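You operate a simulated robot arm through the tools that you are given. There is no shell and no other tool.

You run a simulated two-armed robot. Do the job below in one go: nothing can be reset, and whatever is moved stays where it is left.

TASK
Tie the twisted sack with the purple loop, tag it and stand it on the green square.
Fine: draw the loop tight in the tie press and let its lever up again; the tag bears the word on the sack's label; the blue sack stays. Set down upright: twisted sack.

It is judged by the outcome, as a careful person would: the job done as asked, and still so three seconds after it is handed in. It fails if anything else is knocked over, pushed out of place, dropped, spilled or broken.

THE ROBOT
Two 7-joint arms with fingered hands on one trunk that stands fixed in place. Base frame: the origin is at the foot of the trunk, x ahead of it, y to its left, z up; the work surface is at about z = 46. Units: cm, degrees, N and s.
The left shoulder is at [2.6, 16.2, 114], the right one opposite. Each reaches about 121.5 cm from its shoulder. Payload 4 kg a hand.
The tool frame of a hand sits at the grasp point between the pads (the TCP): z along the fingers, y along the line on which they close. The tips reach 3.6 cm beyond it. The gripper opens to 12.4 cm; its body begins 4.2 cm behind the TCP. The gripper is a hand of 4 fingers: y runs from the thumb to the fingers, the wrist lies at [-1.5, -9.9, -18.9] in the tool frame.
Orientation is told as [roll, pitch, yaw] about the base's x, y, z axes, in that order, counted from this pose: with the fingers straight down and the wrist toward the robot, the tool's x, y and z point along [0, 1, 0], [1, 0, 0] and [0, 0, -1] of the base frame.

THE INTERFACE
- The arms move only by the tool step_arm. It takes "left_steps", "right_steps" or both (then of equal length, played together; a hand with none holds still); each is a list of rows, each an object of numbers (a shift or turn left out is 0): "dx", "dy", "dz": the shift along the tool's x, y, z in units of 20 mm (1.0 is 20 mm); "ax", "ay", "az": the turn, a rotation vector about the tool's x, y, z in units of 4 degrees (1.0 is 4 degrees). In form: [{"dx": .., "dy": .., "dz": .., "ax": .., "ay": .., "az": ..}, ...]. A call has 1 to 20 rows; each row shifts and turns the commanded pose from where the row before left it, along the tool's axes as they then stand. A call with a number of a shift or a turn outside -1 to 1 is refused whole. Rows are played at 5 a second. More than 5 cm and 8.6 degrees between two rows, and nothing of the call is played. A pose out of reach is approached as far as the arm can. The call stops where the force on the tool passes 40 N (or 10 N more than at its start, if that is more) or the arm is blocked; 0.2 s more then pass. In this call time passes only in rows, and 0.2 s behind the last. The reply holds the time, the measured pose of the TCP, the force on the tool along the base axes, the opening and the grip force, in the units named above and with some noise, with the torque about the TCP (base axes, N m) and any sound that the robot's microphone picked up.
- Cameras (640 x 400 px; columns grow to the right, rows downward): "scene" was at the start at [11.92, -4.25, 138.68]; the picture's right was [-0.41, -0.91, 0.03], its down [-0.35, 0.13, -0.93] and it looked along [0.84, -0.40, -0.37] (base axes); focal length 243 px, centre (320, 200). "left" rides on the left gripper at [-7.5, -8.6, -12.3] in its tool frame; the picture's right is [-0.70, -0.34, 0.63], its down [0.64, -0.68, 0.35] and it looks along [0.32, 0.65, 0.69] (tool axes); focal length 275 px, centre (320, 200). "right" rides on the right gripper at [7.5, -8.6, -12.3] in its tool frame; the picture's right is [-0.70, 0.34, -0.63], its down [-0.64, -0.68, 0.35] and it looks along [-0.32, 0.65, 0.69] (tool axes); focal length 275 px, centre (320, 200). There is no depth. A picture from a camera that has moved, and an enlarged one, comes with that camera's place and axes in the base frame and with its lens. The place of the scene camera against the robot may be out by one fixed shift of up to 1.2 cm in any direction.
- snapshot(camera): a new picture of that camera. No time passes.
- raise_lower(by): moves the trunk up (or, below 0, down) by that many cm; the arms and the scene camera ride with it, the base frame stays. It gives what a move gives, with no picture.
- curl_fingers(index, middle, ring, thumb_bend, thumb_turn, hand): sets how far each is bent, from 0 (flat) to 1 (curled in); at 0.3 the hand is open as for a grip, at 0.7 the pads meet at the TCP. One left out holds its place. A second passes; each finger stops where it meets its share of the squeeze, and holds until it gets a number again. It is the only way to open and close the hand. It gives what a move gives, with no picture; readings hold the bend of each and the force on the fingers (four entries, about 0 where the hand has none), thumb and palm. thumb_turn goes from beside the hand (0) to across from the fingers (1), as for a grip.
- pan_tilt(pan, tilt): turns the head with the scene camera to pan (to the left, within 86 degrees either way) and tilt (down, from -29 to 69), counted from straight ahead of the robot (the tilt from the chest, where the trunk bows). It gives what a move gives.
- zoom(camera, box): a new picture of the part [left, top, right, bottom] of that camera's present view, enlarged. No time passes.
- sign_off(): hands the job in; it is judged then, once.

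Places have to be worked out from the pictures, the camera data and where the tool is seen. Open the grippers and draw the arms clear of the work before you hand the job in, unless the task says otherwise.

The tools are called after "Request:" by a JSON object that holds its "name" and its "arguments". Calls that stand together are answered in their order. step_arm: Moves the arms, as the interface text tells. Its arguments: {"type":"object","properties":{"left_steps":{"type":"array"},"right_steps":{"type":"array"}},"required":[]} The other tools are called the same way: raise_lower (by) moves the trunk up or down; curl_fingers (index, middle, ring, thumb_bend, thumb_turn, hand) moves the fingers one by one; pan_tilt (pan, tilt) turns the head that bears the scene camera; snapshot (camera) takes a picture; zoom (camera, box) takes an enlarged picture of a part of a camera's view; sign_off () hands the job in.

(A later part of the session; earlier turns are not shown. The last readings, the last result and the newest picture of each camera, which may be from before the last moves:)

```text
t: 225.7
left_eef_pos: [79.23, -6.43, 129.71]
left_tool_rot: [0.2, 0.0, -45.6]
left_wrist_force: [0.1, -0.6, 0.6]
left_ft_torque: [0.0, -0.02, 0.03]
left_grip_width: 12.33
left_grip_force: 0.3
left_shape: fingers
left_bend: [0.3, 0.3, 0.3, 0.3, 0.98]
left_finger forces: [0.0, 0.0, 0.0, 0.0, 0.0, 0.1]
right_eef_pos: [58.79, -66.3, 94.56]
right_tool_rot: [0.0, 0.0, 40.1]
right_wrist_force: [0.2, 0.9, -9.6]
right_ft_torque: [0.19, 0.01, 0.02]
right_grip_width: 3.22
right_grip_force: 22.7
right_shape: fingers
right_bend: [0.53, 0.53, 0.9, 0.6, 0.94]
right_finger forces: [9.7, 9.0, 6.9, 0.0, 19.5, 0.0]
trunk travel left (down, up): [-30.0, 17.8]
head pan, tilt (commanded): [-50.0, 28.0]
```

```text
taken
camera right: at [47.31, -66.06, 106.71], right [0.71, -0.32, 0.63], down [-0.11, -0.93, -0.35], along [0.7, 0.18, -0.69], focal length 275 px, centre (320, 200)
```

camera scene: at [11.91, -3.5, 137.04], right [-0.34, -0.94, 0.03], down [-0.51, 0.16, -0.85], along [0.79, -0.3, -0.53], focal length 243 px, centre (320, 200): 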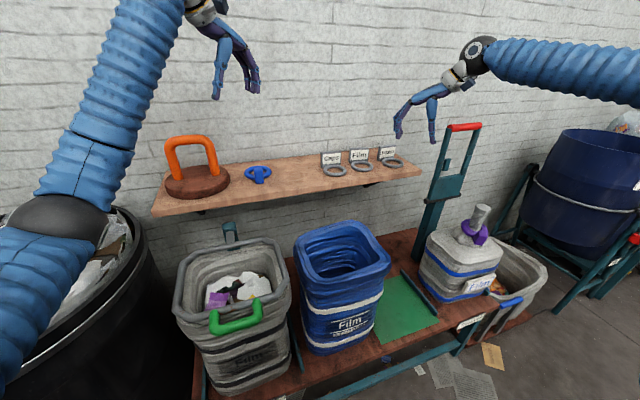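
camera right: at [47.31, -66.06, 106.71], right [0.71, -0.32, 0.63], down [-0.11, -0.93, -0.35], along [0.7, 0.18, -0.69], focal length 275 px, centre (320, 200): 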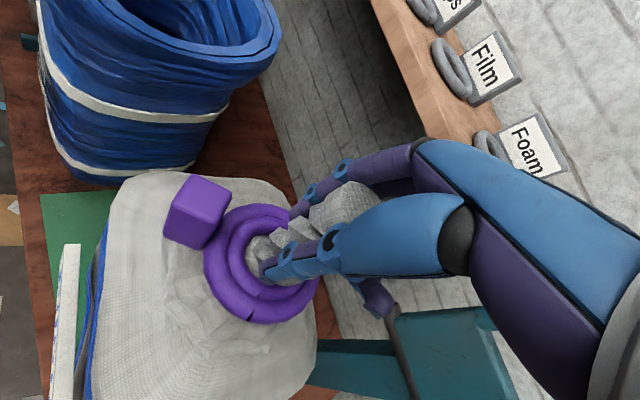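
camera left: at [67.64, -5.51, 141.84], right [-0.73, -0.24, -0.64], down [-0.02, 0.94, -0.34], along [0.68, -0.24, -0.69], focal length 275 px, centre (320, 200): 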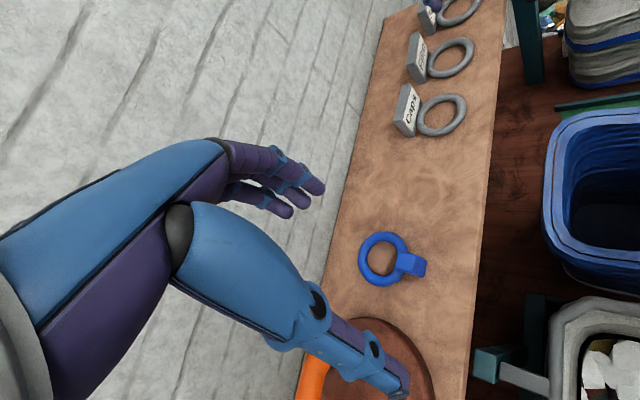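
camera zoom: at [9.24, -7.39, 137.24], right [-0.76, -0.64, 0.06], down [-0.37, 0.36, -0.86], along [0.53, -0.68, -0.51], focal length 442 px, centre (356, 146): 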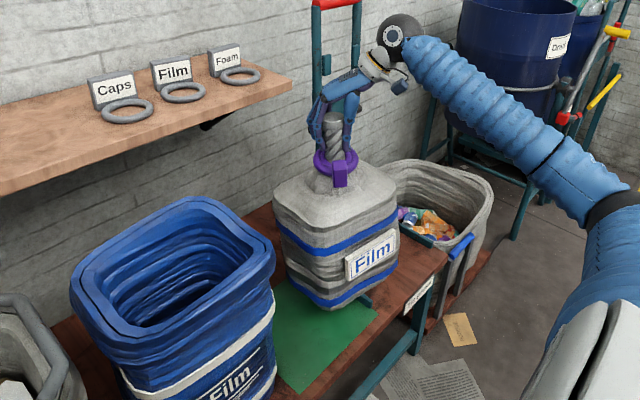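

Steady. Continuing the last 10 cm to the centre of the green square.

Request:
{"name": "step_arm", "arguments": {"right_steps": [{"dx": 0.57, "dy": 0.48}, {"dx": 0.57, "dy": 0.48}, {"dx": 0.57, "dy": 0.48}, {"dx": 0.57, "dy": 0.48}, {"dx": 0.57, "dy": 0.48}, {"dx": 0.5, "dy": 0.42}]}}

Request:
{"name": "snapshot", "arguments": {"camera": "right"}}

Request:
{"name": "zoom", "arguments": {"camera": "scene", "box": [180, 120, 400, 340]}}

```text
t: 227.1
left_eef_pos: [79.19, -6.25, 129.76]
left_tool_rot: [0.3, 0.1, -45.6]
left_wrist_force: [-0.5, 1.1, 0.2]
left_ft_torque: [0.02, -0.01, -0.01]
left_grip_width: 12.3
left_grip_force: 0.0
left_shape: fingers
left_bend: [0.3, 0.3, 0.3, 0.3, 0.98]
left_finger forces: [0.1, 0.1, 0.0, 0.0, 0.0, 0.1]
right_eef_pos: [58.74, -57.54, 94.53]
right_tool_rot: [0.0, 0.1, 40.0]
right_wrist_force: [-0.3, 0.4, -9.4]
right_ft_torque: [0.14, 0.05, 0.0]
right_grip_width: 3.2
right_grip_force: 22.3
right_shape: fingers
right_bend: [0.53, 0.53, 0.9, 0.6, 0.95]
right_finger forces: [9.7, 9.3, 6.8, 0.1, 19.1, 0.0]
trunk travel left (down, up): [-30.0, 17.8]
head pan, tilt (commanded): [-50.0, 28.0]
```

```text
taken
camera right: at [47.3, -57.38, 106.7], right [0.71, -0.32, 0.63], down [-0.11, -0.93, -0.34], along [0.7, 0.18, -0.69], focal length 275 px, centre (320, 200)
```

right: 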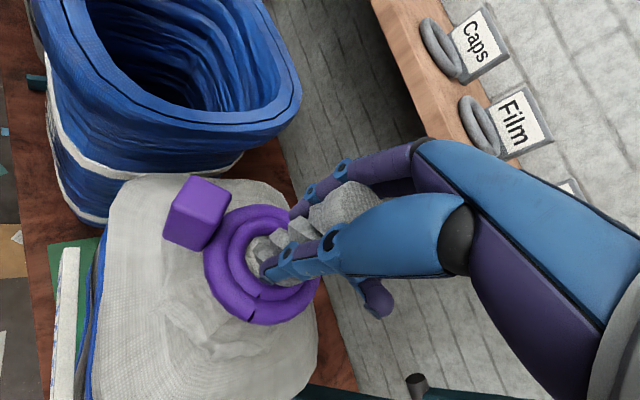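

```text
1.82 times, centred on (290, 230) of scene
camera zoom: at [9.23, -7.38, 137.24], right [-0.76, -0.64, 0.06], down [-0.37, 0.36, -0.86], along [0.53, -0.68, -0.51], focal length 442 px, centre (374, 146)
```

zoom: 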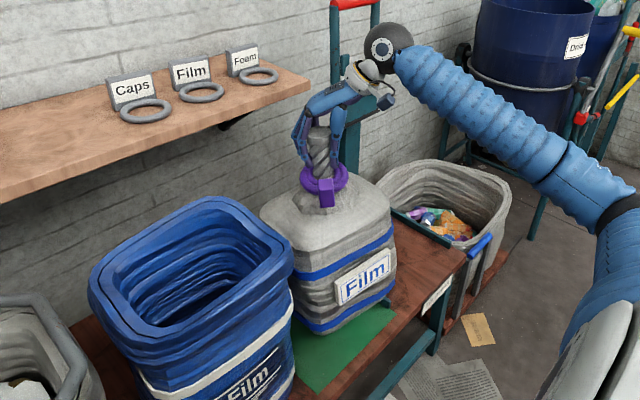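

The sack hangs over the green square, clear of the blue sack. Small centring shift, then lowering.

Request:
{"name": "step_arm", "arguments": {"right_steps": [{"dx": 0.27, "dy": 0.22}, {"dz": 0.5}, {"dz": 0.6}, {"dz": 0.6}, {"dz": 0.6}, {"dz": 0.5}, {"dz": 0.4}]}}

Request:
{"name": "pan_tilt", "arguments": {"pan": -40, "tilt": 35}}

Request:
{"name": "zoom", "arguments": {"camera": "scene", "box": [240, 120, 440, 340]}}

```text
t: 228.7
left_eef_pos: [79.0, -6.19, 129.79]
left_tool_rot: [0.3, 0.0, -45.6]
left_wrist_force: [0.4, -0.1, 1.5]
left_ft_torque: [0.01, -0.01, 0.01]
left_grip_width: 12.37
left_grip_force: 0.0
left_shape: fingers
left_bend: [0.3, 0.3, 0.3, 0.3, 0.98]
left_finger forces: [0.1, 0.0, 0.1, 0.1, 0.1, 0.0]
right_eef_pos: [58.47, -56.7, 88.32]
right_tool_rot: [-0.3, 0.0, 40.1]
right_wrist_force: [-1.8, 4.9, 7.9]
right_ft_torque: [0.1, -0.17, 0.09]
right_grip_width: 3.17
right_grip_force: 20.2
right_shape: fingers
right_bend: [0.52, 0.53, 0.9, 0.6, 0.94]
right_finger forces: [9.5, 9.9, 0.7, 0.0, 20.2, 0.0]
trunk travel left (down, up): [-30.0, 17.8]
head pan, tilt (commanded): [-50.0, 28.0]
```

```text
t: 229.4
left_eef_pos: [79.01, -6.3, 129.75]
left_tool_rot: [0.3, 0.1, -45.6]
left_wrist_force: [0.0, 0.2, -0.8]
left_ft_torque: [0.01, -0.02, 0.01]
left_grip_width: 12.33
left_grip_force: 0.1
left_shape: fingers
left_bend: [0.3, 0.3, 0.3, 0.3, 0.98]
left_finger forces: [0.1, 0.0, 0.0, 0.0, 0.0, 0.0]
right_eef_pos: [58.63, -56.83, 88.23]
right_tool_rot: [-0.1, 0.2, 40.2]
right_wrist_force: [-1.4, 2.0, 0.5]
right_ft_torque: [-0.09, -0.18, 0.0]
right_grip_width: 3.16
right_grip_force: 19.3
right_shape: fingers
right_bend: [0.53, 0.53, 0.9, 0.6, 0.95]
right_finger forces: [8.8, 10.3, 0.1, 0.1, 19.5, 0.0]
trunk travel left (down, up): [-30.0, 17.8]
head pan, tilt (commanded): [-40.0, 35.0]
```

```text
1.82 times, centred on (340, 230) of scene
camera zoom: at [9.96, -6.02, 136.09], right [-0.64, -0.77, 0.05], down [-0.5, 0.37, -0.78], along [0.58, -0.53, -0.62], focal length 442 px, centre (284, 146)
```

zoom: 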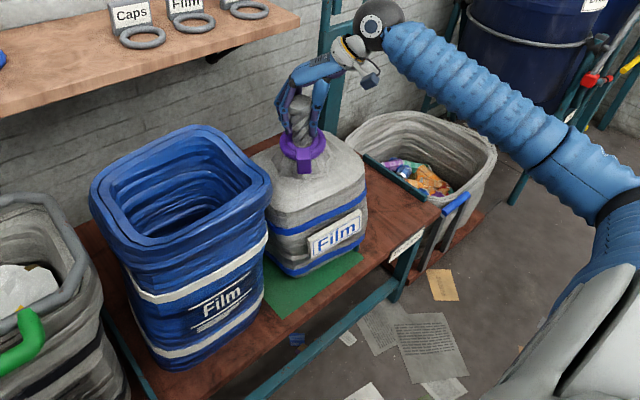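

The weight has come off the hand — the sack is standing on the green square. Checking from close up before releasing.

Request:
{"name": "zoom", "arguments": {"camera": "scene", "box": [280, 170, 400, 320]}}

Request:
{"name": "snapshot", "arguments": {"camera": "right"}}

Request:
{"name": "snapshot", "arguments": {"camera": "left"}}

```text
2.67 times, centred on (340, 245) of scene
camera zoom: at [9.96, -6.02, 136.09], right [-0.64, -0.77, 0.05], down [-0.5, 0.37, -0.78], along [0.58, -0.53, -0.62], focal length 648 px, centre (267, 80)
```

zoom: 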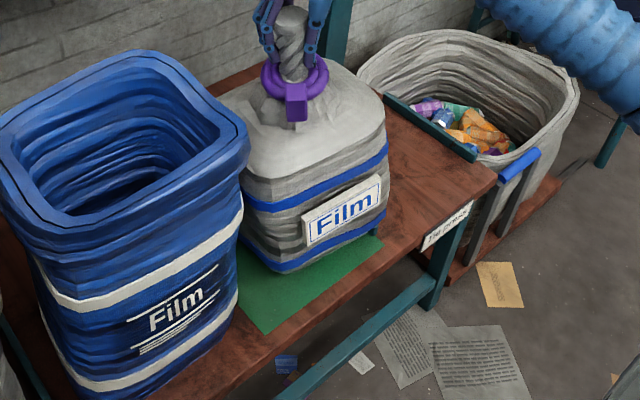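

```text
taken
camera right: at [47.14, -56.58, 100.39], right [0.71, -0.31, 0.63], down [-0.11, -0.93, -0.34], along [0.7, 0.18, -0.69], focal length 275 px, centre (320, 200)
```

right: 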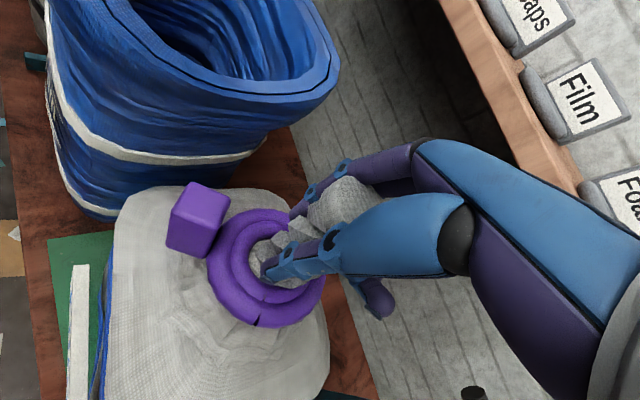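

```text
taken
camera left: at [67.58, -5.44, 141.88], right [-0.73, -0.24, -0.64], down [-0.02, 0.94, -0.34], along [0.68, -0.24, -0.69], focal length 275 px, centre (320, 200)
```

left: 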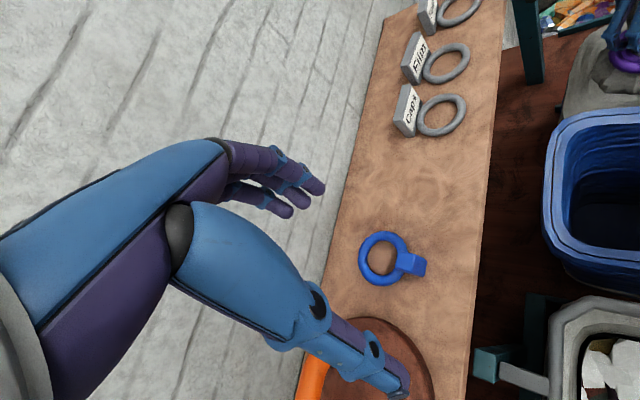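

I want to be sure the sack's base isn't on the dividing rail. Zooming on its right-hand bottom edge.

Request:
{"name": "zoom", "arguments": {"camera": "scene", "box": [320, 210, 400, 290]}}

Request:
{"name": "zoom", "arguments": {"camera": "right", "box": [40, 170, 400, 400]}}

```text
5.00 times, centred on (360, 250) of scene
camera zoom: at [9.96, -6.02, 136.09], right [-0.64, -0.77, 0.05], down [-0.5, 0.37, -0.78], along [0.58, -0.53, -0.62], focal length 1214 px, centre (120, -50)
```

zoom: 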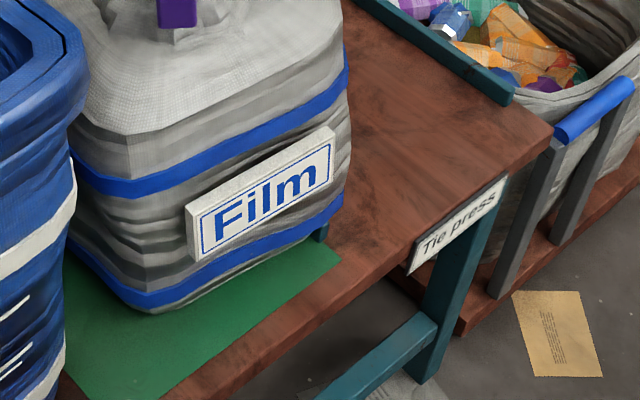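

```text
1.74 times, centred on (220, 285) of right
camera zoom: at [47.14, -56.58, 100.39], right [0.71, -0.31, 0.63], down [-0.11, -0.93, -0.34], along [0.7, 0.18, -0.69], focal length 479 px, centre (494, 52)
```

zoom: 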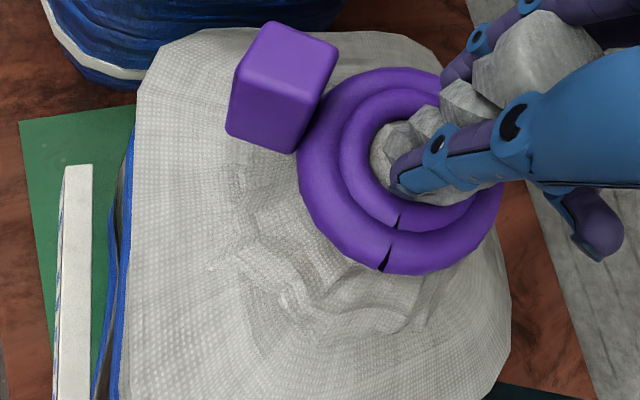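

The rail's end shows right at the sack's lower right edge, and the body sits ~1.5 cm right of the neck axis, so it may be resting on the rail. I lift it again 4 cm, shift ~2 cm left, and set it down anew.

Request:
{"name": "step_arm", "arguments": {"right_steps": [{"dz": -0.4}, {"dz": -0.5}, {"dz": -0.6}, {"dz": -0.5}, {"dx": 0.17, "dy": 0.3}, {"dx": 0.17, "dy": 0.3}, {"dx": 0.17, "dy": 0.3}]}}

Request:
{"name": "zoom", "arguments": {"camera": "scene", "box": [270, 150, 400, 300]}}

Request:
{"name": "zoom", "arguments": {"camera": "right", "box": [20, 140, 400, 400]}}

```text
t: 231.0
left_eef_pos: [79.09, -6.48, 129.77]
left_tool_rot: [0.4, 0.2, -45.6]
left_wrist_force: [0.3, 0.2, -0.2]
left_ft_torque: [-0.05, -0.01, 0.04]
left_grip_width: 12.31
left_grip_force: 0.0
left_shape: fingers
left_bend: [0.3, 0.3, 0.3, 0.3, 0.98]
left_finger forces: [0.0, 0.0, 0.0, 0.0, 0.0, 0.0]
right_eef_pos: [59.47, -54.82, 92.09]
right_tool_rot: [-0.1, 0.2, 40.1]
right_wrist_force: [-0.5, -0.2, -10.0]
right_ft_torque: [0.24, -0.01, 0.03]
right_grip_width: 3.18
right_grip_force: 21.7
right_shape: fingers
right_bend: [0.52, 0.53, 0.9, 0.6, 0.95]
right_finger forces: [9.8, 9.9, 5.7, 0.0, 18.3, 0.0]
trunk travel left (down, up): [-30.0, 17.8]
head pan, tilt (commanded): [-40.0, 35.0]
```

```text
2.67 times, centred on (335, 225) of scene
camera zoom: at [10.05, -6.07, 136.08], right [-0.64, -0.77, 0.05], down [-0.5, 0.37, -0.78], along [0.58, -0.53, -0.62], focal length 648 px, centre (280, 133)
```

zoom: 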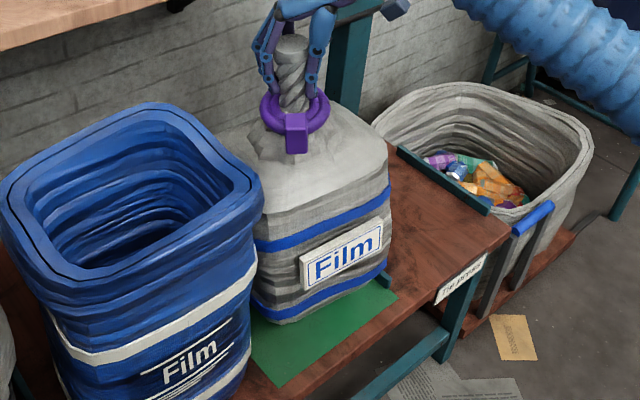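

```text
1.54 times, centred on (210, 270) of right
camera zoom: at [48.0, -54.7, 104.31], right [0.71, -0.32, 0.63], down [-0.11, -0.93, -0.34], along [0.7, 0.18, -0.69], focal length 424 px, centre (489, 92)
```

zoom: 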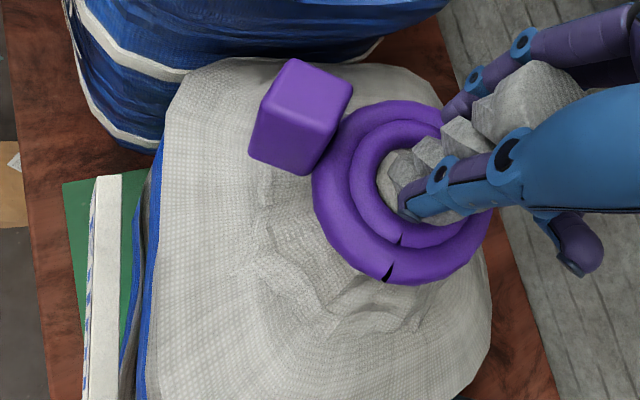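

From above the body spans y −43.4…−65.7 here, i.e. it is centred under the neck after all, so the previous spot was right. I shift back ~1.4 cm to centre it on the square and lower in small steps.

Request:
{"name": "step_arm", "arguments": {"right_steps": [{"dx": -0.19, "dy": -0.32}, {"dx": -0.19, "dy": -0.32}, {"dz": 0.5}, {"dz": 0.5}, {"dz": 0.4}, {"dz": 0.3}]}}

Request:
{"name": "step_arm", "arguments": {"right_steps": [{"dz": 0.15}, {"dz": 0.15}, {"dz": 0.15}]}}

Request:
{"name": "zoom", "arguments": {"camera": "scene", "box": [270, 150, 400, 300]}}

```text
t: 232.4
left_eef_pos: [79.1, -6.28, 129.66]
left_tool_rot: [0.3, 0.1, -45.7]
left_wrist_force: [0.4, -0.7, 0.2]
left_ft_torque: [0.0, 0.03, -0.03]
left_grip_width: 12.31
left_grip_force: 0.0
left_shape: fingers
left_bend: [0.3, 0.3, 0.3, 0.3, 0.98]
left_finger forces: [0.0, 0.1, 0.0, 0.0, 0.1, 0.0]
right_eef_pos: [58.78, -56.15, 88.54]
right_tool_rot: [0.0, 0.0, 40.0]
right_wrist_force: [-1.1, 1.2, -6.3]
right_ft_torque: [0.09, -0.01, 0.02]
right_grip_width: 3.17
right_grip_force: 20.2
right_shape: fingers
right_bend: [0.52, 0.53, 0.9, 0.6, 0.95]
right_finger forces: [9.3, 9.6, 4.0, 0.0, 18.2, 0.0]
trunk travel left (down, up): [-30.0, 17.8]
head pan, tilt (commanded): [-40.0, 35.0]
```

```text
t: 233.2
left_eef_pos: [78.91, -6.11, 130.01]
left_tool_rot: [0.4, 0.0, -45.6]
left_wrist_force: [0.5, -0.5, -0.3]
left_ft_torque: [0.02, 0.01, -0.01]
left_grip_width: 12.32
left_grip_force: 0.1
left_shape: fingers
left_bend: [0.3, 0.3, 0.3, 0.3, 0.98]
left_finger forces: [0.0, 0.0, 0.0, 0.1, 0.0, 0.0]
right_eef_pos: [58.68, -56.22, 88.08]
right_tool_rot: [-0.2, 0.0, 40.1]
right_wrist_force: [-4.4, 10.0, 20.8]
right_ft_torque: [0.49, -0.26, 0.15]
right_grip_width: 3.12
right_grip_force: 21.7
right_shape: fingers
right_bend: [0.52, 0.52, 0.9, 0.6, 0.94]
right_finger forces: [11.3, 10.3, 0.0, 0.0, 21.2, 0.1]
trunk travel left (down, up): [-30.0, 17.8]
head pan, tilt (commanded): [-40.0, 35.0]
```

```text
2.67 times, centred on (335, 225) of scene
camera zoom: at [9.8, -5.81, 136.14], right [-0.64, -0.77, 0.05], down [-0.5, 0.37, -0.78], along [0.58, -0.53, -0.62], focal length 648 px, centre (280, 133)
```

zoom: 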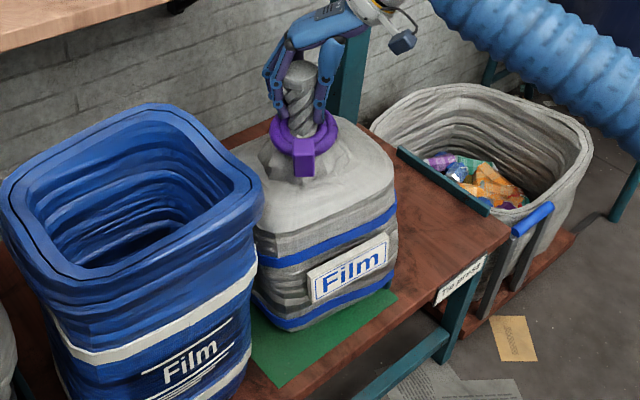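

Contact comes early and pushes the hand left, which hints the right bottom edge is on the rail. I lift, move 1.8 cm left and lower again to compare the contact height.

Request:
{"name": "step_arm", "arguments": {"right_steps": [{"dz": -0.4}, {"dz": -0.5}, {"dz": -0.5}, {"dz": -0.3}, {"dx": 0.23, "dy": 0.19}, {"dx": 0.23, "dy": 0.19}, {"dx": 0.23, "dy": 0.19}]}}

Request:
{"name": "step_arm", "arguments": {"right_steps": [{"dz": 0.5}, {"dz": 0.5}, {"dz": 0.4}, {"dz": 0.2}]}}

Request:
{"name": "zoom", "arguments": {"camera": "scene", "box": [270, 150, 400, 300]}}

```text
t: 234.8
left_eef_pos: [79.13, -6.45, 129.61]
left_tool_rot: [0.3, 0.1, -45.7]
left_wrist_force: [0.2, -0.6, 0.5]
left_ft_torque: [0.0, 0.02, 0.02]
left_grip_width: 12.34
left_grip_force: 0.1
left_shape: fingers
left_bend: [0.3, 0.3, 0.3, 0.3, 0.98]
left_finger forces: [0.0, 0.0, 0.1, 0.0, 0.0, 0.0]
right_eef_pos: [58.8, -54.35, 91.18]
right_tool_rot: [-0.1, 0.1, 40.1]
right_wrist_force: [-0.6, 0.4, -9.6]
right_ft_torque: [0.21, -0.04, -0.01]
right_grip_width: 3.14
right_grip_force: 21.4
right_shape: fingers
right_bend: [0.52, 0.52, 0.9, 0.6, 0.95]
right_finger forces: [10.1, 9.9, 4.4, 0.0, 18.4, 0.0]
trunk travel left (down, up): [-30.0, 17.8]
head pan, tilt (commanded): [-40.0, 35.0]
```

```text
t: 235.8
left_eef_pos: [79.07, -6.21, 129.9]
left_tool_rot: [0.4, 0.0, -45.6]
left_wrist_force: [0.2, 0.1, -0.2]
left_ft_torque: [0.03, -0.02, 0.04]
left_grip_width: 12.37
left_grip_force: 0.0
left_shape: fingers
left_bend: [0.3, 0.3, 0.3, 0.3, 0.98]
left_finger forces: [0.0, 0.1, 0.0, 0.0, 0.1, 0.1]
right_eef_pos: [58.92, -54.41, 88.13]
right_tool_rot: [-0.1, 0.0, 40.0]
right_wrist_force: [-1.8, 5.4, 5.1]
right_ft_torque: [0.34, -0.13, 0.08]
right_grip_width: 3.16
right_grip_force: 21.1
right_shape: fingers
right_bend: [0.52, 0.52, 0.9, 0.6, 0.95]
right_finger forces: [10.9, 9.7, 1.9, 0.0, 18.9, 0.0]
trunk travel left (down, up): [-30.0, 17.8]
head pan, tilt (commanded): [-40.0, 35.0]
```

```text
2.67 times, centred on (335, 225) of scene
camera zoom: at [9.92, -5.94, 136.12], right [-0.64, -0.77, 0.05], down [-0.5, 0.37, -0.78], along [0.58, -0.53, -0.62], focal length 648 px, centre (280, 133)
```

zoom: 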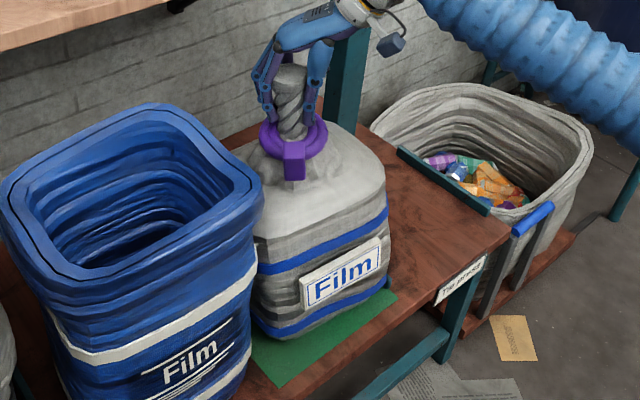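

Request:
{"name": "zoom", "arguments": {"camera": "scene", "box": [310, 220, 390, 280]}}

Request:
{"name": "zoom", "arguments": {"camera": "right", "box": [20, 140, 400, 400]}}

```text
6.67 times, centred on (350, 250) of scene
camera zoom: at [9.92, -5.94, 136.12], right [-0.64, -0.77, 0.05], down [-0.5, 0.37, -0.78], along [0.58, -0.53, -0.62], focal length 1619 px, centre (120, -133)
```

zoom: 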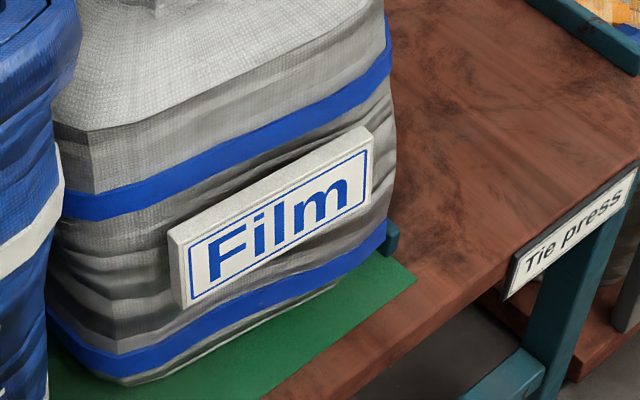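

```text
1.54 times, centred on (210, 270) of right
camera zoom: at [47.38, -54.25, 100.37], right [0.71, -0.31, 0.64], down [-0.11, -0.93, -0.34], along [0.7, 0.18, -0.69], focal length 424 px, centre (489, 92)
```

zoom: 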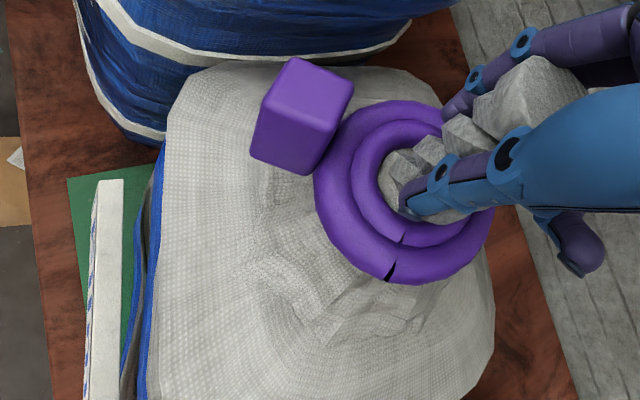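

The sack hangs slightly tilted (base ~3 cm right of the neck), touching with its left bottom edge first. To end centred on the square I shift it another ~1.3 cm left, then set it down and release.

Request:
{"name": "step_arm", "arguments": {"right_steps": [{"dz": -0.4}, {"dz": -0.5}, {"dx": 0.25, "dy": 0.21}, {"dx": 0.25, "dy": 0.21}, {"dz": 0.4}, {"dz": 0.4}]}}

Request:
{"name": "step_arm", "arguments": {"right_steps": [{"dz": 0.12}, {"dz": 0.12}]}}

Request:
{"name": "zoom", "arguments": {"camera": "scene", "box": [270, 160, 400, 290]}}

Request:
{"name": "zoom", "arguments": {"camera": "right", "box": [20, 140, 400, 400]}}

```text
t: 237.2
left_eef_pos: [79.15, -6.37, 129.7]
left_tool_rot: [0.3, 0.0, -45.6]
left_wrist_force: [0.1, 1.0, -0.1]
left_ft_torque: [-0.02, -0.03, -0.01]
left_grip_width: 12.31
left_grip_force: 0.1
left_shape: fingers
left_bend: [0.3, 0.3, 0.3, 0.3, 0.98]
left_finger forces: [0.0, 0.0, 0.0, 0.0, 0.0, 0.1]
right_eef_pos: [58.82, -53.05, 88.29]
right_tool_rot: [0.0, 0.0, 40.1]
right_wrist_force: [0.0, -0.4, -8.6]
right_ft_torque: [0.1, 0.0, 0.02]
right_grip_width: 3.15
right_grip_force: 20.9
right_shape: fingers
right_bend: [0.52, 0.52, 0.9, 0.6, 0.95]
right_finger forces: [9.8, 9.7, 3.6, 0.0, 18.1, 0.1]
trunk travel left (down, up): [-30.0, 17.8]
head pan, tilt (commanded): [-40.0, 35.0]
```

```text
t: 237.8
left_eef_pos: [79.02, -6.36, 129.71]
left_tool_rot: [0.2, 0.1, -45.6]
left_wrist_force: [0.1, 0.0, 0.3]
left_ft_torque: [-0.01, -0.02, -0.02]
left_grip_width: 12.32
left_grip_force: 0.0
left_shape: fingers
left_bend: [0.3, 0.3, 0.3, 0.3, 0.98]
left_finger forces: [0.0, 0.0, 0.0, 0.0, 0.0, 0.1]
right_eef_pos: [58.75, -53.04, 87.89]
right_tool_rot: [-0.1, 0.0, 40.1]
right_wrist_force: [-2.5, -1.0, 3.2]
right_ft_torque: [0.21, -0.06, 0.01]
right_grip_width: 3.12
right_grip_force: 21.7
right_shape: fingers
right_bend: [0.52, 0.52, 0.9, 0.6, 0.95]
right_finger forces: [9.1, 9.1, 4.5, 0.0, 20.6, 0.1]
trunk travel left (down, up): [-30.0, 17.8]
head pan, tilt (commanded): [-40.0, 35.0]
```

```text
3.08 times, centred on (335, 225) of scene
camera zoom: at [9.93, -6.03, 136.11], right [-0.64, -0.77, 0.05], down [-0.5, 0.37, -0.78], along [0.58, -0.53, -0.62], focal length 747 px, centre (274, 123)
```

zoom: 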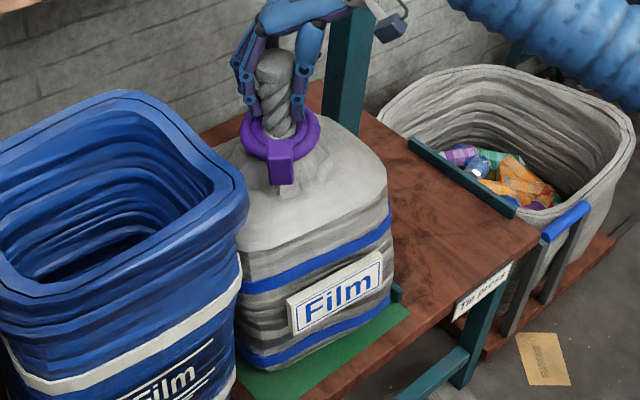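

```text
1.54 times, centred on (210, 270) of right
camera zoom: at [47.34, -52.81, 100.08], right [0.7, -0.31, 0.64], down [-0.11, -0.93, -0.34], along [0.7, 0.18, -0.69], focal length 424 px, centre (489, 92)
```

zoom: 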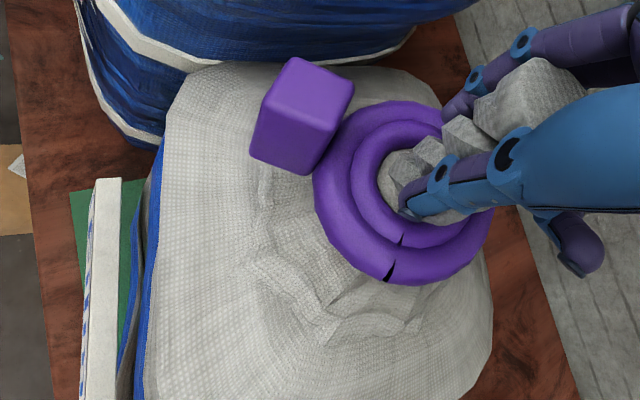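

Touching down again with little sideways force; the base should now settle centred on the green. Releasing gently in two stages.

Request:
{"name": "curl_fingers", "arguments": {"hand": "right", "index": 0.47, "middle": 0.47, "ring": 0.47, "thumb_bend": 0.53}}

Request:
{"name": "zoom", "arguments": {"camera": "scene", "box": [270, 160, 400, 290]}}

```text
t: 238.8
left_eef_pos: [78.95, -6.37, 129.8]
left_tool_rot: [0.3, 0.1, -45.6]
left_wrist_force: [0.0, 0.3, 0.7]
left_ft_torque: [-0.01, -0.01, -0.02]
left_grip_width: 12.33
left_grip_force: 0.0
left_shape: fingers
left_bend: [0.3, 0.3, 0.3, 0.3, 0.98]
left_finger forces: [0.0, 0.1, 0.0, 0.1, 0.1, 0.1]
right_eef_pos: [58.7, -52.94, 87.65]
right_tool_rot: [-0.1, 0.0, 40.1]
right_wrist_force: [-1.1, -1.0, 1.8]
right_ft_torque: [0.02, -0.01, 0.05]
right_grip_width: 6.38
right_grip_force: 1.2
right_shape: fingers
right_bend: [0.47, 0.47, 0.47, 0.53, 0.97]
right_finger forces: [0.0, 0.1, 0.1, 0.0, 2.9, 0.1]
trunk travel left (down, up): [-30.0, 17.8]
head pan, tilt (commanded): [-40.0, 35.0]
```

```text
3.08 times, centred on (335, 225) of scene
camera zoom: at [9.96, -6.03, 136.09], right [-0.64, -0.77, 0.05], down [-0.5, 0.37, -0.78], along [0.58, -0.53, -0.62], focal length 747 px, centre (274, 123)
```

zoom: 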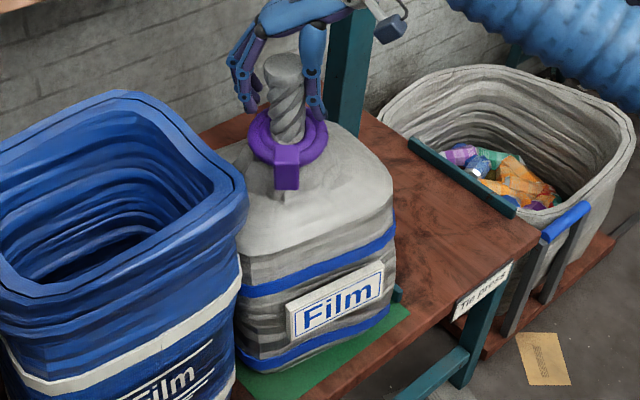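

The neck now leans lightly on the thumb as the sack rights itself; I follow it slowly with the hand so it settles gently.

Request:
{"name": "step_arm", "arguments": {"right_steps": [{"dy": -0.25}, {"dy": -0.25}, {"dy": -0.25}]}}

Request:
{"name": "zoom", "arguments": {"camera": "scene", "box": [270, 160, 400, 290]}}

Request:
{"name": "zoom", "arguments": {"camera": "right", "box": [20, 140, 400, 400]}}

```text
t: 239.6
left_eef_pos: [78.92, -6.41, 129.7]
left_tool_rot: [0.4, 0.1, -45.6]
left_wrist_force: [-0.5, 0.0, -0.3]
left_ft_torque: [0.0, 0.01, 0.03]
left_grip_width: 12.35
left_grip_force: 0.0
left_shape: fingers
left_bend: [0.3, 0.3, 0.3, 0.3, 0.98]
left_finger forces: [0.0, 0.0, 0.0, 0.1, 0.0, 0.0]
right_eef_pos: [57.65, -53.98, 87.78]
right_tool_rot: [0.0, 0.1, 40.1]
right_wrist_force: [-1.1, -1.2, -1.0]
right_ft_torque: [0.02, -0.01, 0.0]
right_grip_width: 6.39
right_grip_force: 1.1
right_shape: fingers
right_bend: [0.47, 0.47, 0.47, 0.53, 0.97]
right_finger forces: [0.0, 0.0, 0.1, 0.0, 2.0, 0.0]
trunk travel left (down, up): [-30.0, 17.8]
head pan, tilt (commanded): [-40.0, 35.0]
```

```text
3.08 times, centred on (335, 225) of scene
camera zoom: at [9.96, -6.05, 136.09], right [-0.64, -0.77, 0.05], down [-0.5, 0.37, -0.78], along [0.58, -0.53, -0.62], focal length 747 px, centre (274, 123)
```

zoom: 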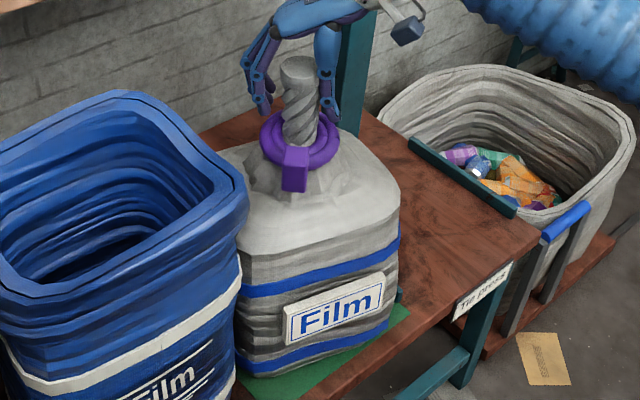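

```text
1.54 times, centred on (210, 270) of right
camera zoom: at [46.22, -53.89, 99.97], right [0.71, -0.31, 0.63], down [-0.11, -0.93, -0.34], along [0.7, 0.18, -0.69], focal length 424 px, centre (489, 92)
```

zoom: 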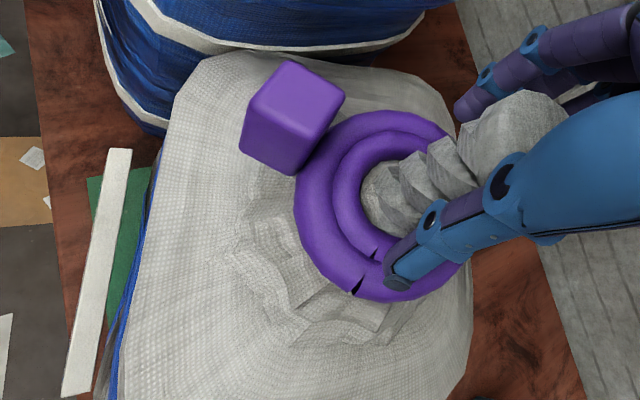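

Request:
{"name": "step_arm", "arguments": {"right_steps": [{"dy": -0.25}, {"dy": -0.25}, {"dy": -0.25}]}}

Request:
{"name": "zoom", "arguments": {"camera": "scene", "box": [270, 160, 400, 290]}}

Request:
{"name": "zoom", "arguments": {"camera": "right", "box": [20, 140, 400, 400]}}

```text
t: 240.4
left_eef_pos: [79.02, -6.28, 129.76]
left_tool_rot: [0.3, 0.0, -45.6]
left_wrist_force: [-0.4, 0.7, 0.4]
left_ft_torque: [0.07, 0.0, 0.0]
left_grip_width: 12.33
left_grip_force: 0.1
left_shape: fingers
left_bend: [0.3, 0.3, 0.3, 0.3, 0.98]
left_finger forces: [0.0, 0.1, 0.0, 0.0, 0.1, 0.0]
right_eef_pos: [56.43, -54.91, 87.8]
right_tool_rot: [0.0, 0.0, 40.1]
right_wrist_force: [-2.6, 0.9, 0.9]
right_ft_torque: [0.0, -0.02, -0.01]
right_grip_width: 6.31
right_grip_force: 0.6
right_shape: fingers
right_bend: [0.47, 0.47, 0.47, 0.53, 0.97]
right_finger forces: [0.0, 0.0, 0.1, 0.0, 1.5, 0.1]
trunk travel left (down, up): [-30.0, 17.8]
head pan, tilt (commanded): [-40.0, 35.0]
```

```text
3.08 times, centred on (335, 225) of scene
camera zoom: at [9.95, -6.03, 136.09], right [-0.64, -0.77, 0.05], down [-0.5, 0.37, -0.78], along [0.58, -0.53, -0.62], focal length 747 px, centre (274, 123)
```

zoom: 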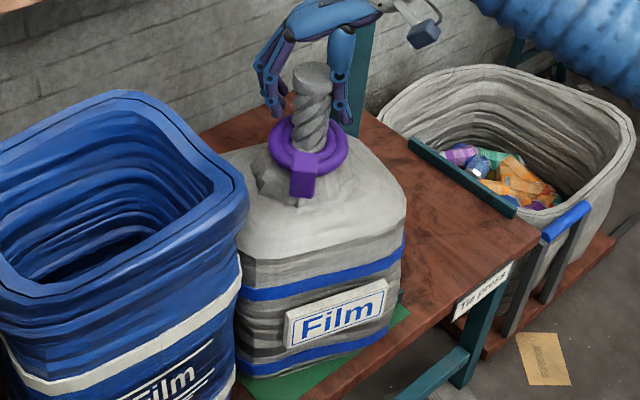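

```text
1.54 times, centred on (210, 270) of right
camera zoom: at [45.03, -54.78, 99.92], right [0.71, -0.32, 0.63], down [-0.11, -0.93, -0.34], along [0.7, 0.18, -0.69], focal length 424 px, centre (489, 92)
```

zoom: 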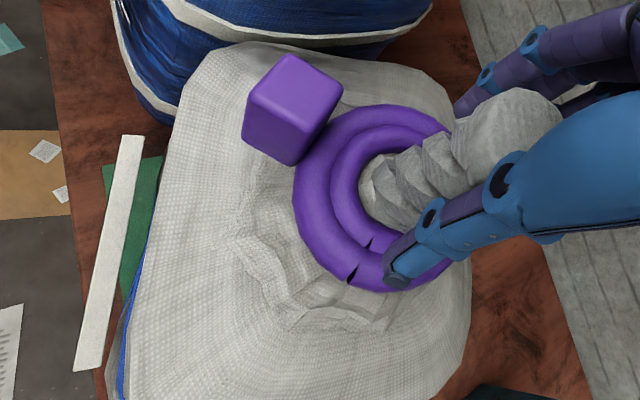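

Request:
{"name": "step_arm", "arguments": {"right_steps": [{"dy": -0.2}, {"dy": -0.2}]}}

Request:
{"name": "zoom", "arguments": {"camera": "scene", "box": [270, 160, 400, 290]}}

Request:
{"name": "zoom", "arguments": {"camera": "scene", "box": [310, 220, 390, 280]}}

```text
t: 241.0
left_eef_pos: [79.05, -6.29, 129.77]
left_tool_rot: [0.3, 0.1, -45.7]
left_wrist_force: [-0.9, 0.2, -0.4]
left_ft_torque: [-0.02, 0.03, 0.02]
left_grip_width: 12.34
left_grip_force: 0.0
left_shape: fingers
left_bend: [0.3, 0.3, 0.3, 0.3, 0.98]
left_finger forces: [0.0, 0.0, 0.0, 0.0, 0.1, 0.0]
right_eef_pos: [55.85, -55.55, 87.77]
right_tool_rot: [-0.2, 0.1, 40.1]
right_wrist_force: [1.1, 0.3, 0.7]
right_ft_torque: [0.02, 0.0, 0.02]
right_grip_width: 6.24
right_grip_force: 0.1
right_shape: fingers
right_bend: [0.47, 0.47, 0.47, 0.53, 0.97]
right_finger forces: [0.0, 0.0, 0.0, 0.1, 0.1, 0.1]
trunk travel left (down, up): [-30.0, 17.8]
head pan, tilt (commanded): [-40.0, 35.0]
```

```text
3.08 times, centred on (335, 225) of scene
camera zoom: at [9.99, -6.03, 136.09], right [-0.64, -0.77, 0.05], down [-0.5, 0.37, -0.78], along [0.58, -0.53, -0.62], focal length 747 px, centre (274, 123)
```

zoom: 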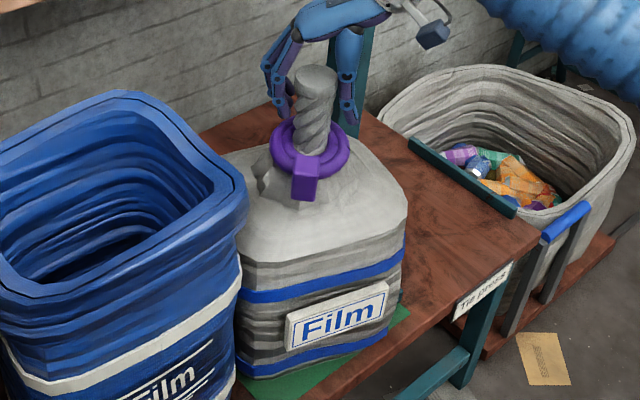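

```text
6.67 times, centred on (350, 250) of scene
camera zoom: at [9.99, -6.03, 136.09], right [-0.64, -0.77, 0.05], down [-0.5, 0.37, -0.78], along [0.58, -0.53, -0.62], focal length 1619 px, centre (120, -133)
```

zoom: 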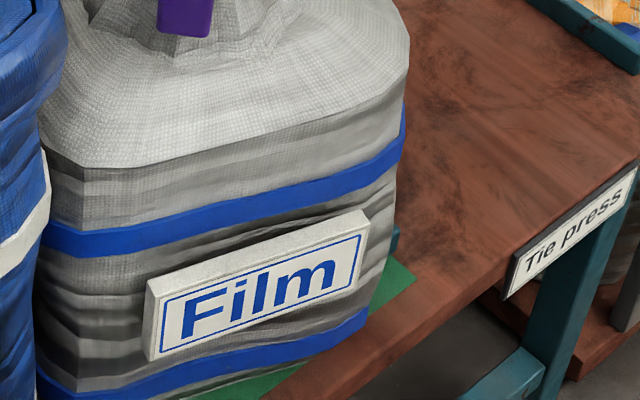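

The sack stands free now. Lifting the hand straight up off the neck, then I'll look from above.

Request:
{"name": "step_arm", "arguments": {"right_steps": [{"dy": -0.1, "dz": -0.4}, {"dz": -0.8}, {"dz": -1}, {"dz": -1}, {"dz": -1}, {"dz": -1}, {"dz": -1}, {"dz": -1}, {"dz": -1}, {"dz": -1}]}}

Request:
{"name": "snapshot", "arguments": {"camera": "right"}}

Request:
{"name": "zoom", "arguments": {"camera": "scene", "box": [250, 140, 410, 320]}}

```text
t: 243.2
left_eef_pos: [79.1, -6.42, 129.8]
left_tool_rot: [0.3, 0.1, -45.5]
left_wrist_force: [0.3, 0.2, 0.1]
left_ft_torque: [-0.01, 0.0, 0.01]
left_grip_width: 12.31
left_grip_force: 0.0
left_shape: fingers
left_bend: [0.3, 0.3, 0.3, 0.3, 0.98]
left_finger forces: [0.0, 0.1, 0.1, 0.1, 0.0, 0.0]
right_eef_pos: [55.67, -55.75, 106.23]
right_tool_rot: [-0.1, 0.1, 40.2]
right_wrist_force: [0.1, 0.7, 0.3]
right_ft_torque: [-0.01, 0.01, -0.05]
right_grip_width: 6.25
right_grip_force: 0.0
right_shape: fingers
right_bend: [0.47, 0.47, 0.47, 0.53, 0.97]
right_finger forces: [0.1, 0.0, 0.1, 0.0, 0.0, 0.0]
trunk travel left (down, up): [-30.0, 17.8]
head pan, tilt (commanded): [-40.0, 35.0]
```

```text
taken
camera right: at [44.3, -55.54, 118.4], right [0.71, -0.31, 0.63], down [-0.11, -0.93, -0.34], along [0.7, 0.18, -0.69], focal length 275 px, centre (320, 200)
```

right: 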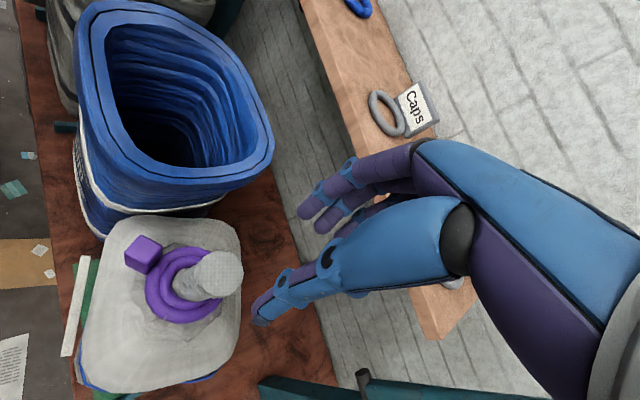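

```text
2.22 times, centred on (330, 230) of scene
camera zoom: at [9.96, -6.0, 136.1], right [-0.64, -0.77, 0.05], down [-0.5, 0.37, -0.78], along [0.58, -0.53, -0.62], focal length 540 px, centre (298, 133)
```

zoom: 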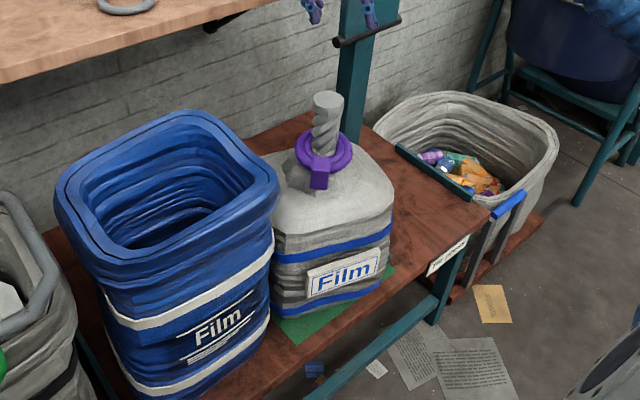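

Request:
{"name": "zoom", "arguments": {"camera": "right", "box": [40, 190, 280, 400]}}

Request:
{"name": "zoom", "arguments": {"camera": "scene", "box": [320, 220, 400, 290]}}

```text
1.90 times, centred on (160, 295) of right
camera zoom: at [44.3, -55.54, 118.4], right [0.71, -0.31, 0.63], down [-0.11, -0.93, -0.34], along [0.7, 0.18, -0.69], focal length 524 px, centre (625, 19)
```

zoom: 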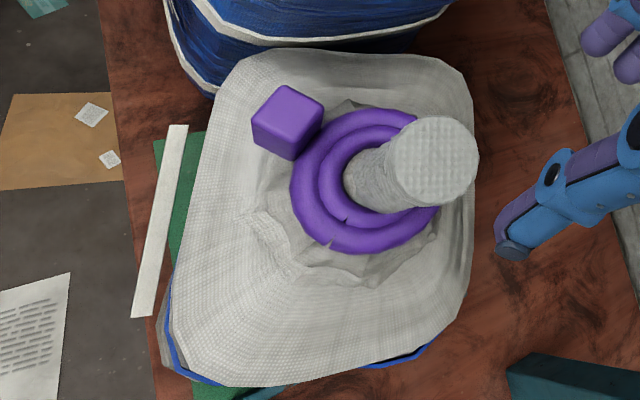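

```text
5.71 times, centred on (360, 255) of scene
camera zoom: at [9.96, -6.0, 136.1], right [-0.64, -0.77, 0.05], down [-0.5, 0.37, -0.78], along [0.58, -0.53, -0.62], focal length 1388 px, centre (91, -114)
```

zoom: 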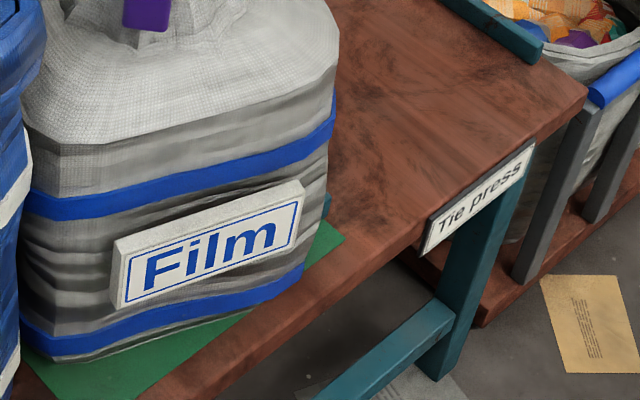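

The sack stands well but ~3–4 cm off centre and turned about −18° on the square. While there's no tag yet I re-centre it: grip the neck again, lift slightly, turn +18° and set down nearer the middle.

Request:
{"name": "curl_fingers", "arguments": {"hand": "right", "index": 0.42, "middle": 0.42, "ring": 0.42, "thumb_bend": 0.42}}

Request:
{"name": "step_arm", "arguments": {"right_steps": [{"dx": 0.41, "dy": 0.48}, {"dz": 0.9}, {"dz": 0.9}, {"dz": 0.9}, {"dz": 0.9}, {"dz": 0.9}]}}

Request:
{"name": "snapshot", "arguments": {"camera": "right"}}

Request:
{"name": "zoom", "arguments": {"camera": "scene", "box": [280, 130, 390, 230]}}

```text
t: 244.2
left_eef_pos: [79.09, -6.37, 129.85]
left_tool_rot: [0.3, 0.1, -45.6]
left_wrist_force: [-0.2, 0.1, 0.3]
left_ft_torque: [0.02, 0.01, 0.02]
left_grip_width: 12.35
left_grip_force: 0.0
left_shape: fingers
left_bend: [0.3, 0.3, 0.3, 0.3, 0.98]
left_finger forces: [0.0, 0.0, 0.0, 0.1, 0.1, 0.0]
right_eef_pos: [55.72, -55.79, 106.19]
right_tool_rot: [-0.1, 0.0, 40.1]
right_wrist_force: [-0.5, -0.5, -0.1]
right_ft_torque: [0.01, 0.0, 0.01]
right_grip_width: 8.66
right_grip_force: 0.1
right_shape: fingers
right_bend: [0.42, 0.42, 0.42, 0.42, 0.97]
right_finger forces: [0.0, 0.0, 0.0, 0.1, 0.0, 0.1]
trunk travel left (down, up): [-30.0, 17.8]
head pan, tilt (commanded): [-40.0, 35.0]
```

```text
t: 245.6
left_eef_pos: [79.12, -6.38, 129.7]
left_tool_rot: [0.3, 0.1, -45.6]
left_wrist_force: [-0.5, -0.4, 0.0]
left_ft_torque: [0.03, -0.01, -0.02]
left_grip_width: 12.32
left_grip_force: 0.0
left_shape: fingers
left_bend: [0.3, 0.3, 0.3, 0.3, 0.98]
left_finger forces: [0.0, 0.0, 0.0, 0.0, 0.0, 0.1]
right_eef_pos: [55.93, -54.54, 97.15]
right_tool_rot: [-0.1, 0.0, 40.1]
right_wrist_force: [-0.4, 0.2, 0.4]
right_ft_torque: [0.04, 0.04, -0.01]
right_grip_width: 8.67
right_grip_force: 0.0
right_shape: fingers
right_bend: [0.42, 0.42, 0.42, 0.42, 0.97]
right_finger forces: [0.0, 0.0, 0.0, 0.1, 0.0, 0.0]
trunk travel left (down, up): [-30.0, 17.8]
head pan, tilt (commanded): [-40.0, 35.0]
```

```text
taken
camera right: at [44.47, -54.41, 109.23], right [0.71, -0.31, 0.63], down [-0.11, -0.93, -0.34], along [0.7, 0.18, -0.69], focal length 275 px, centre (320, 200)
```

right: 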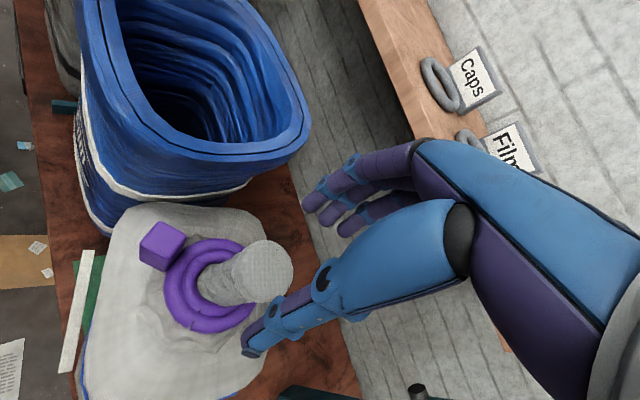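

```text
4.00 times, centred on (335, 180) of scene
camera zoom: at [9.98, -6.05, 136.09], right [-0.64, -0.77, 0.05], down [-0.5, 0.37, -0.78], along [0.58, -0.53, -0.62], focal length 972 px, centre (260, 280)
```

zoom: 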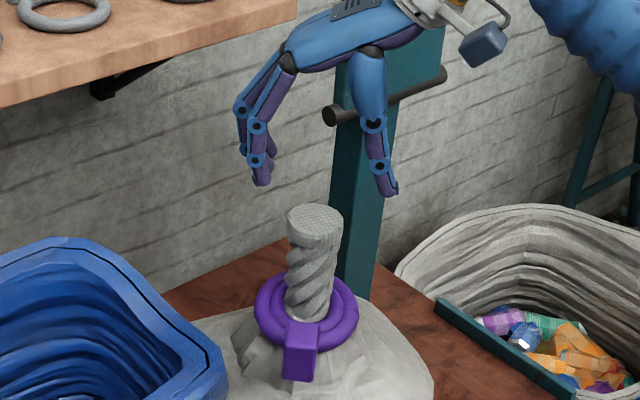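

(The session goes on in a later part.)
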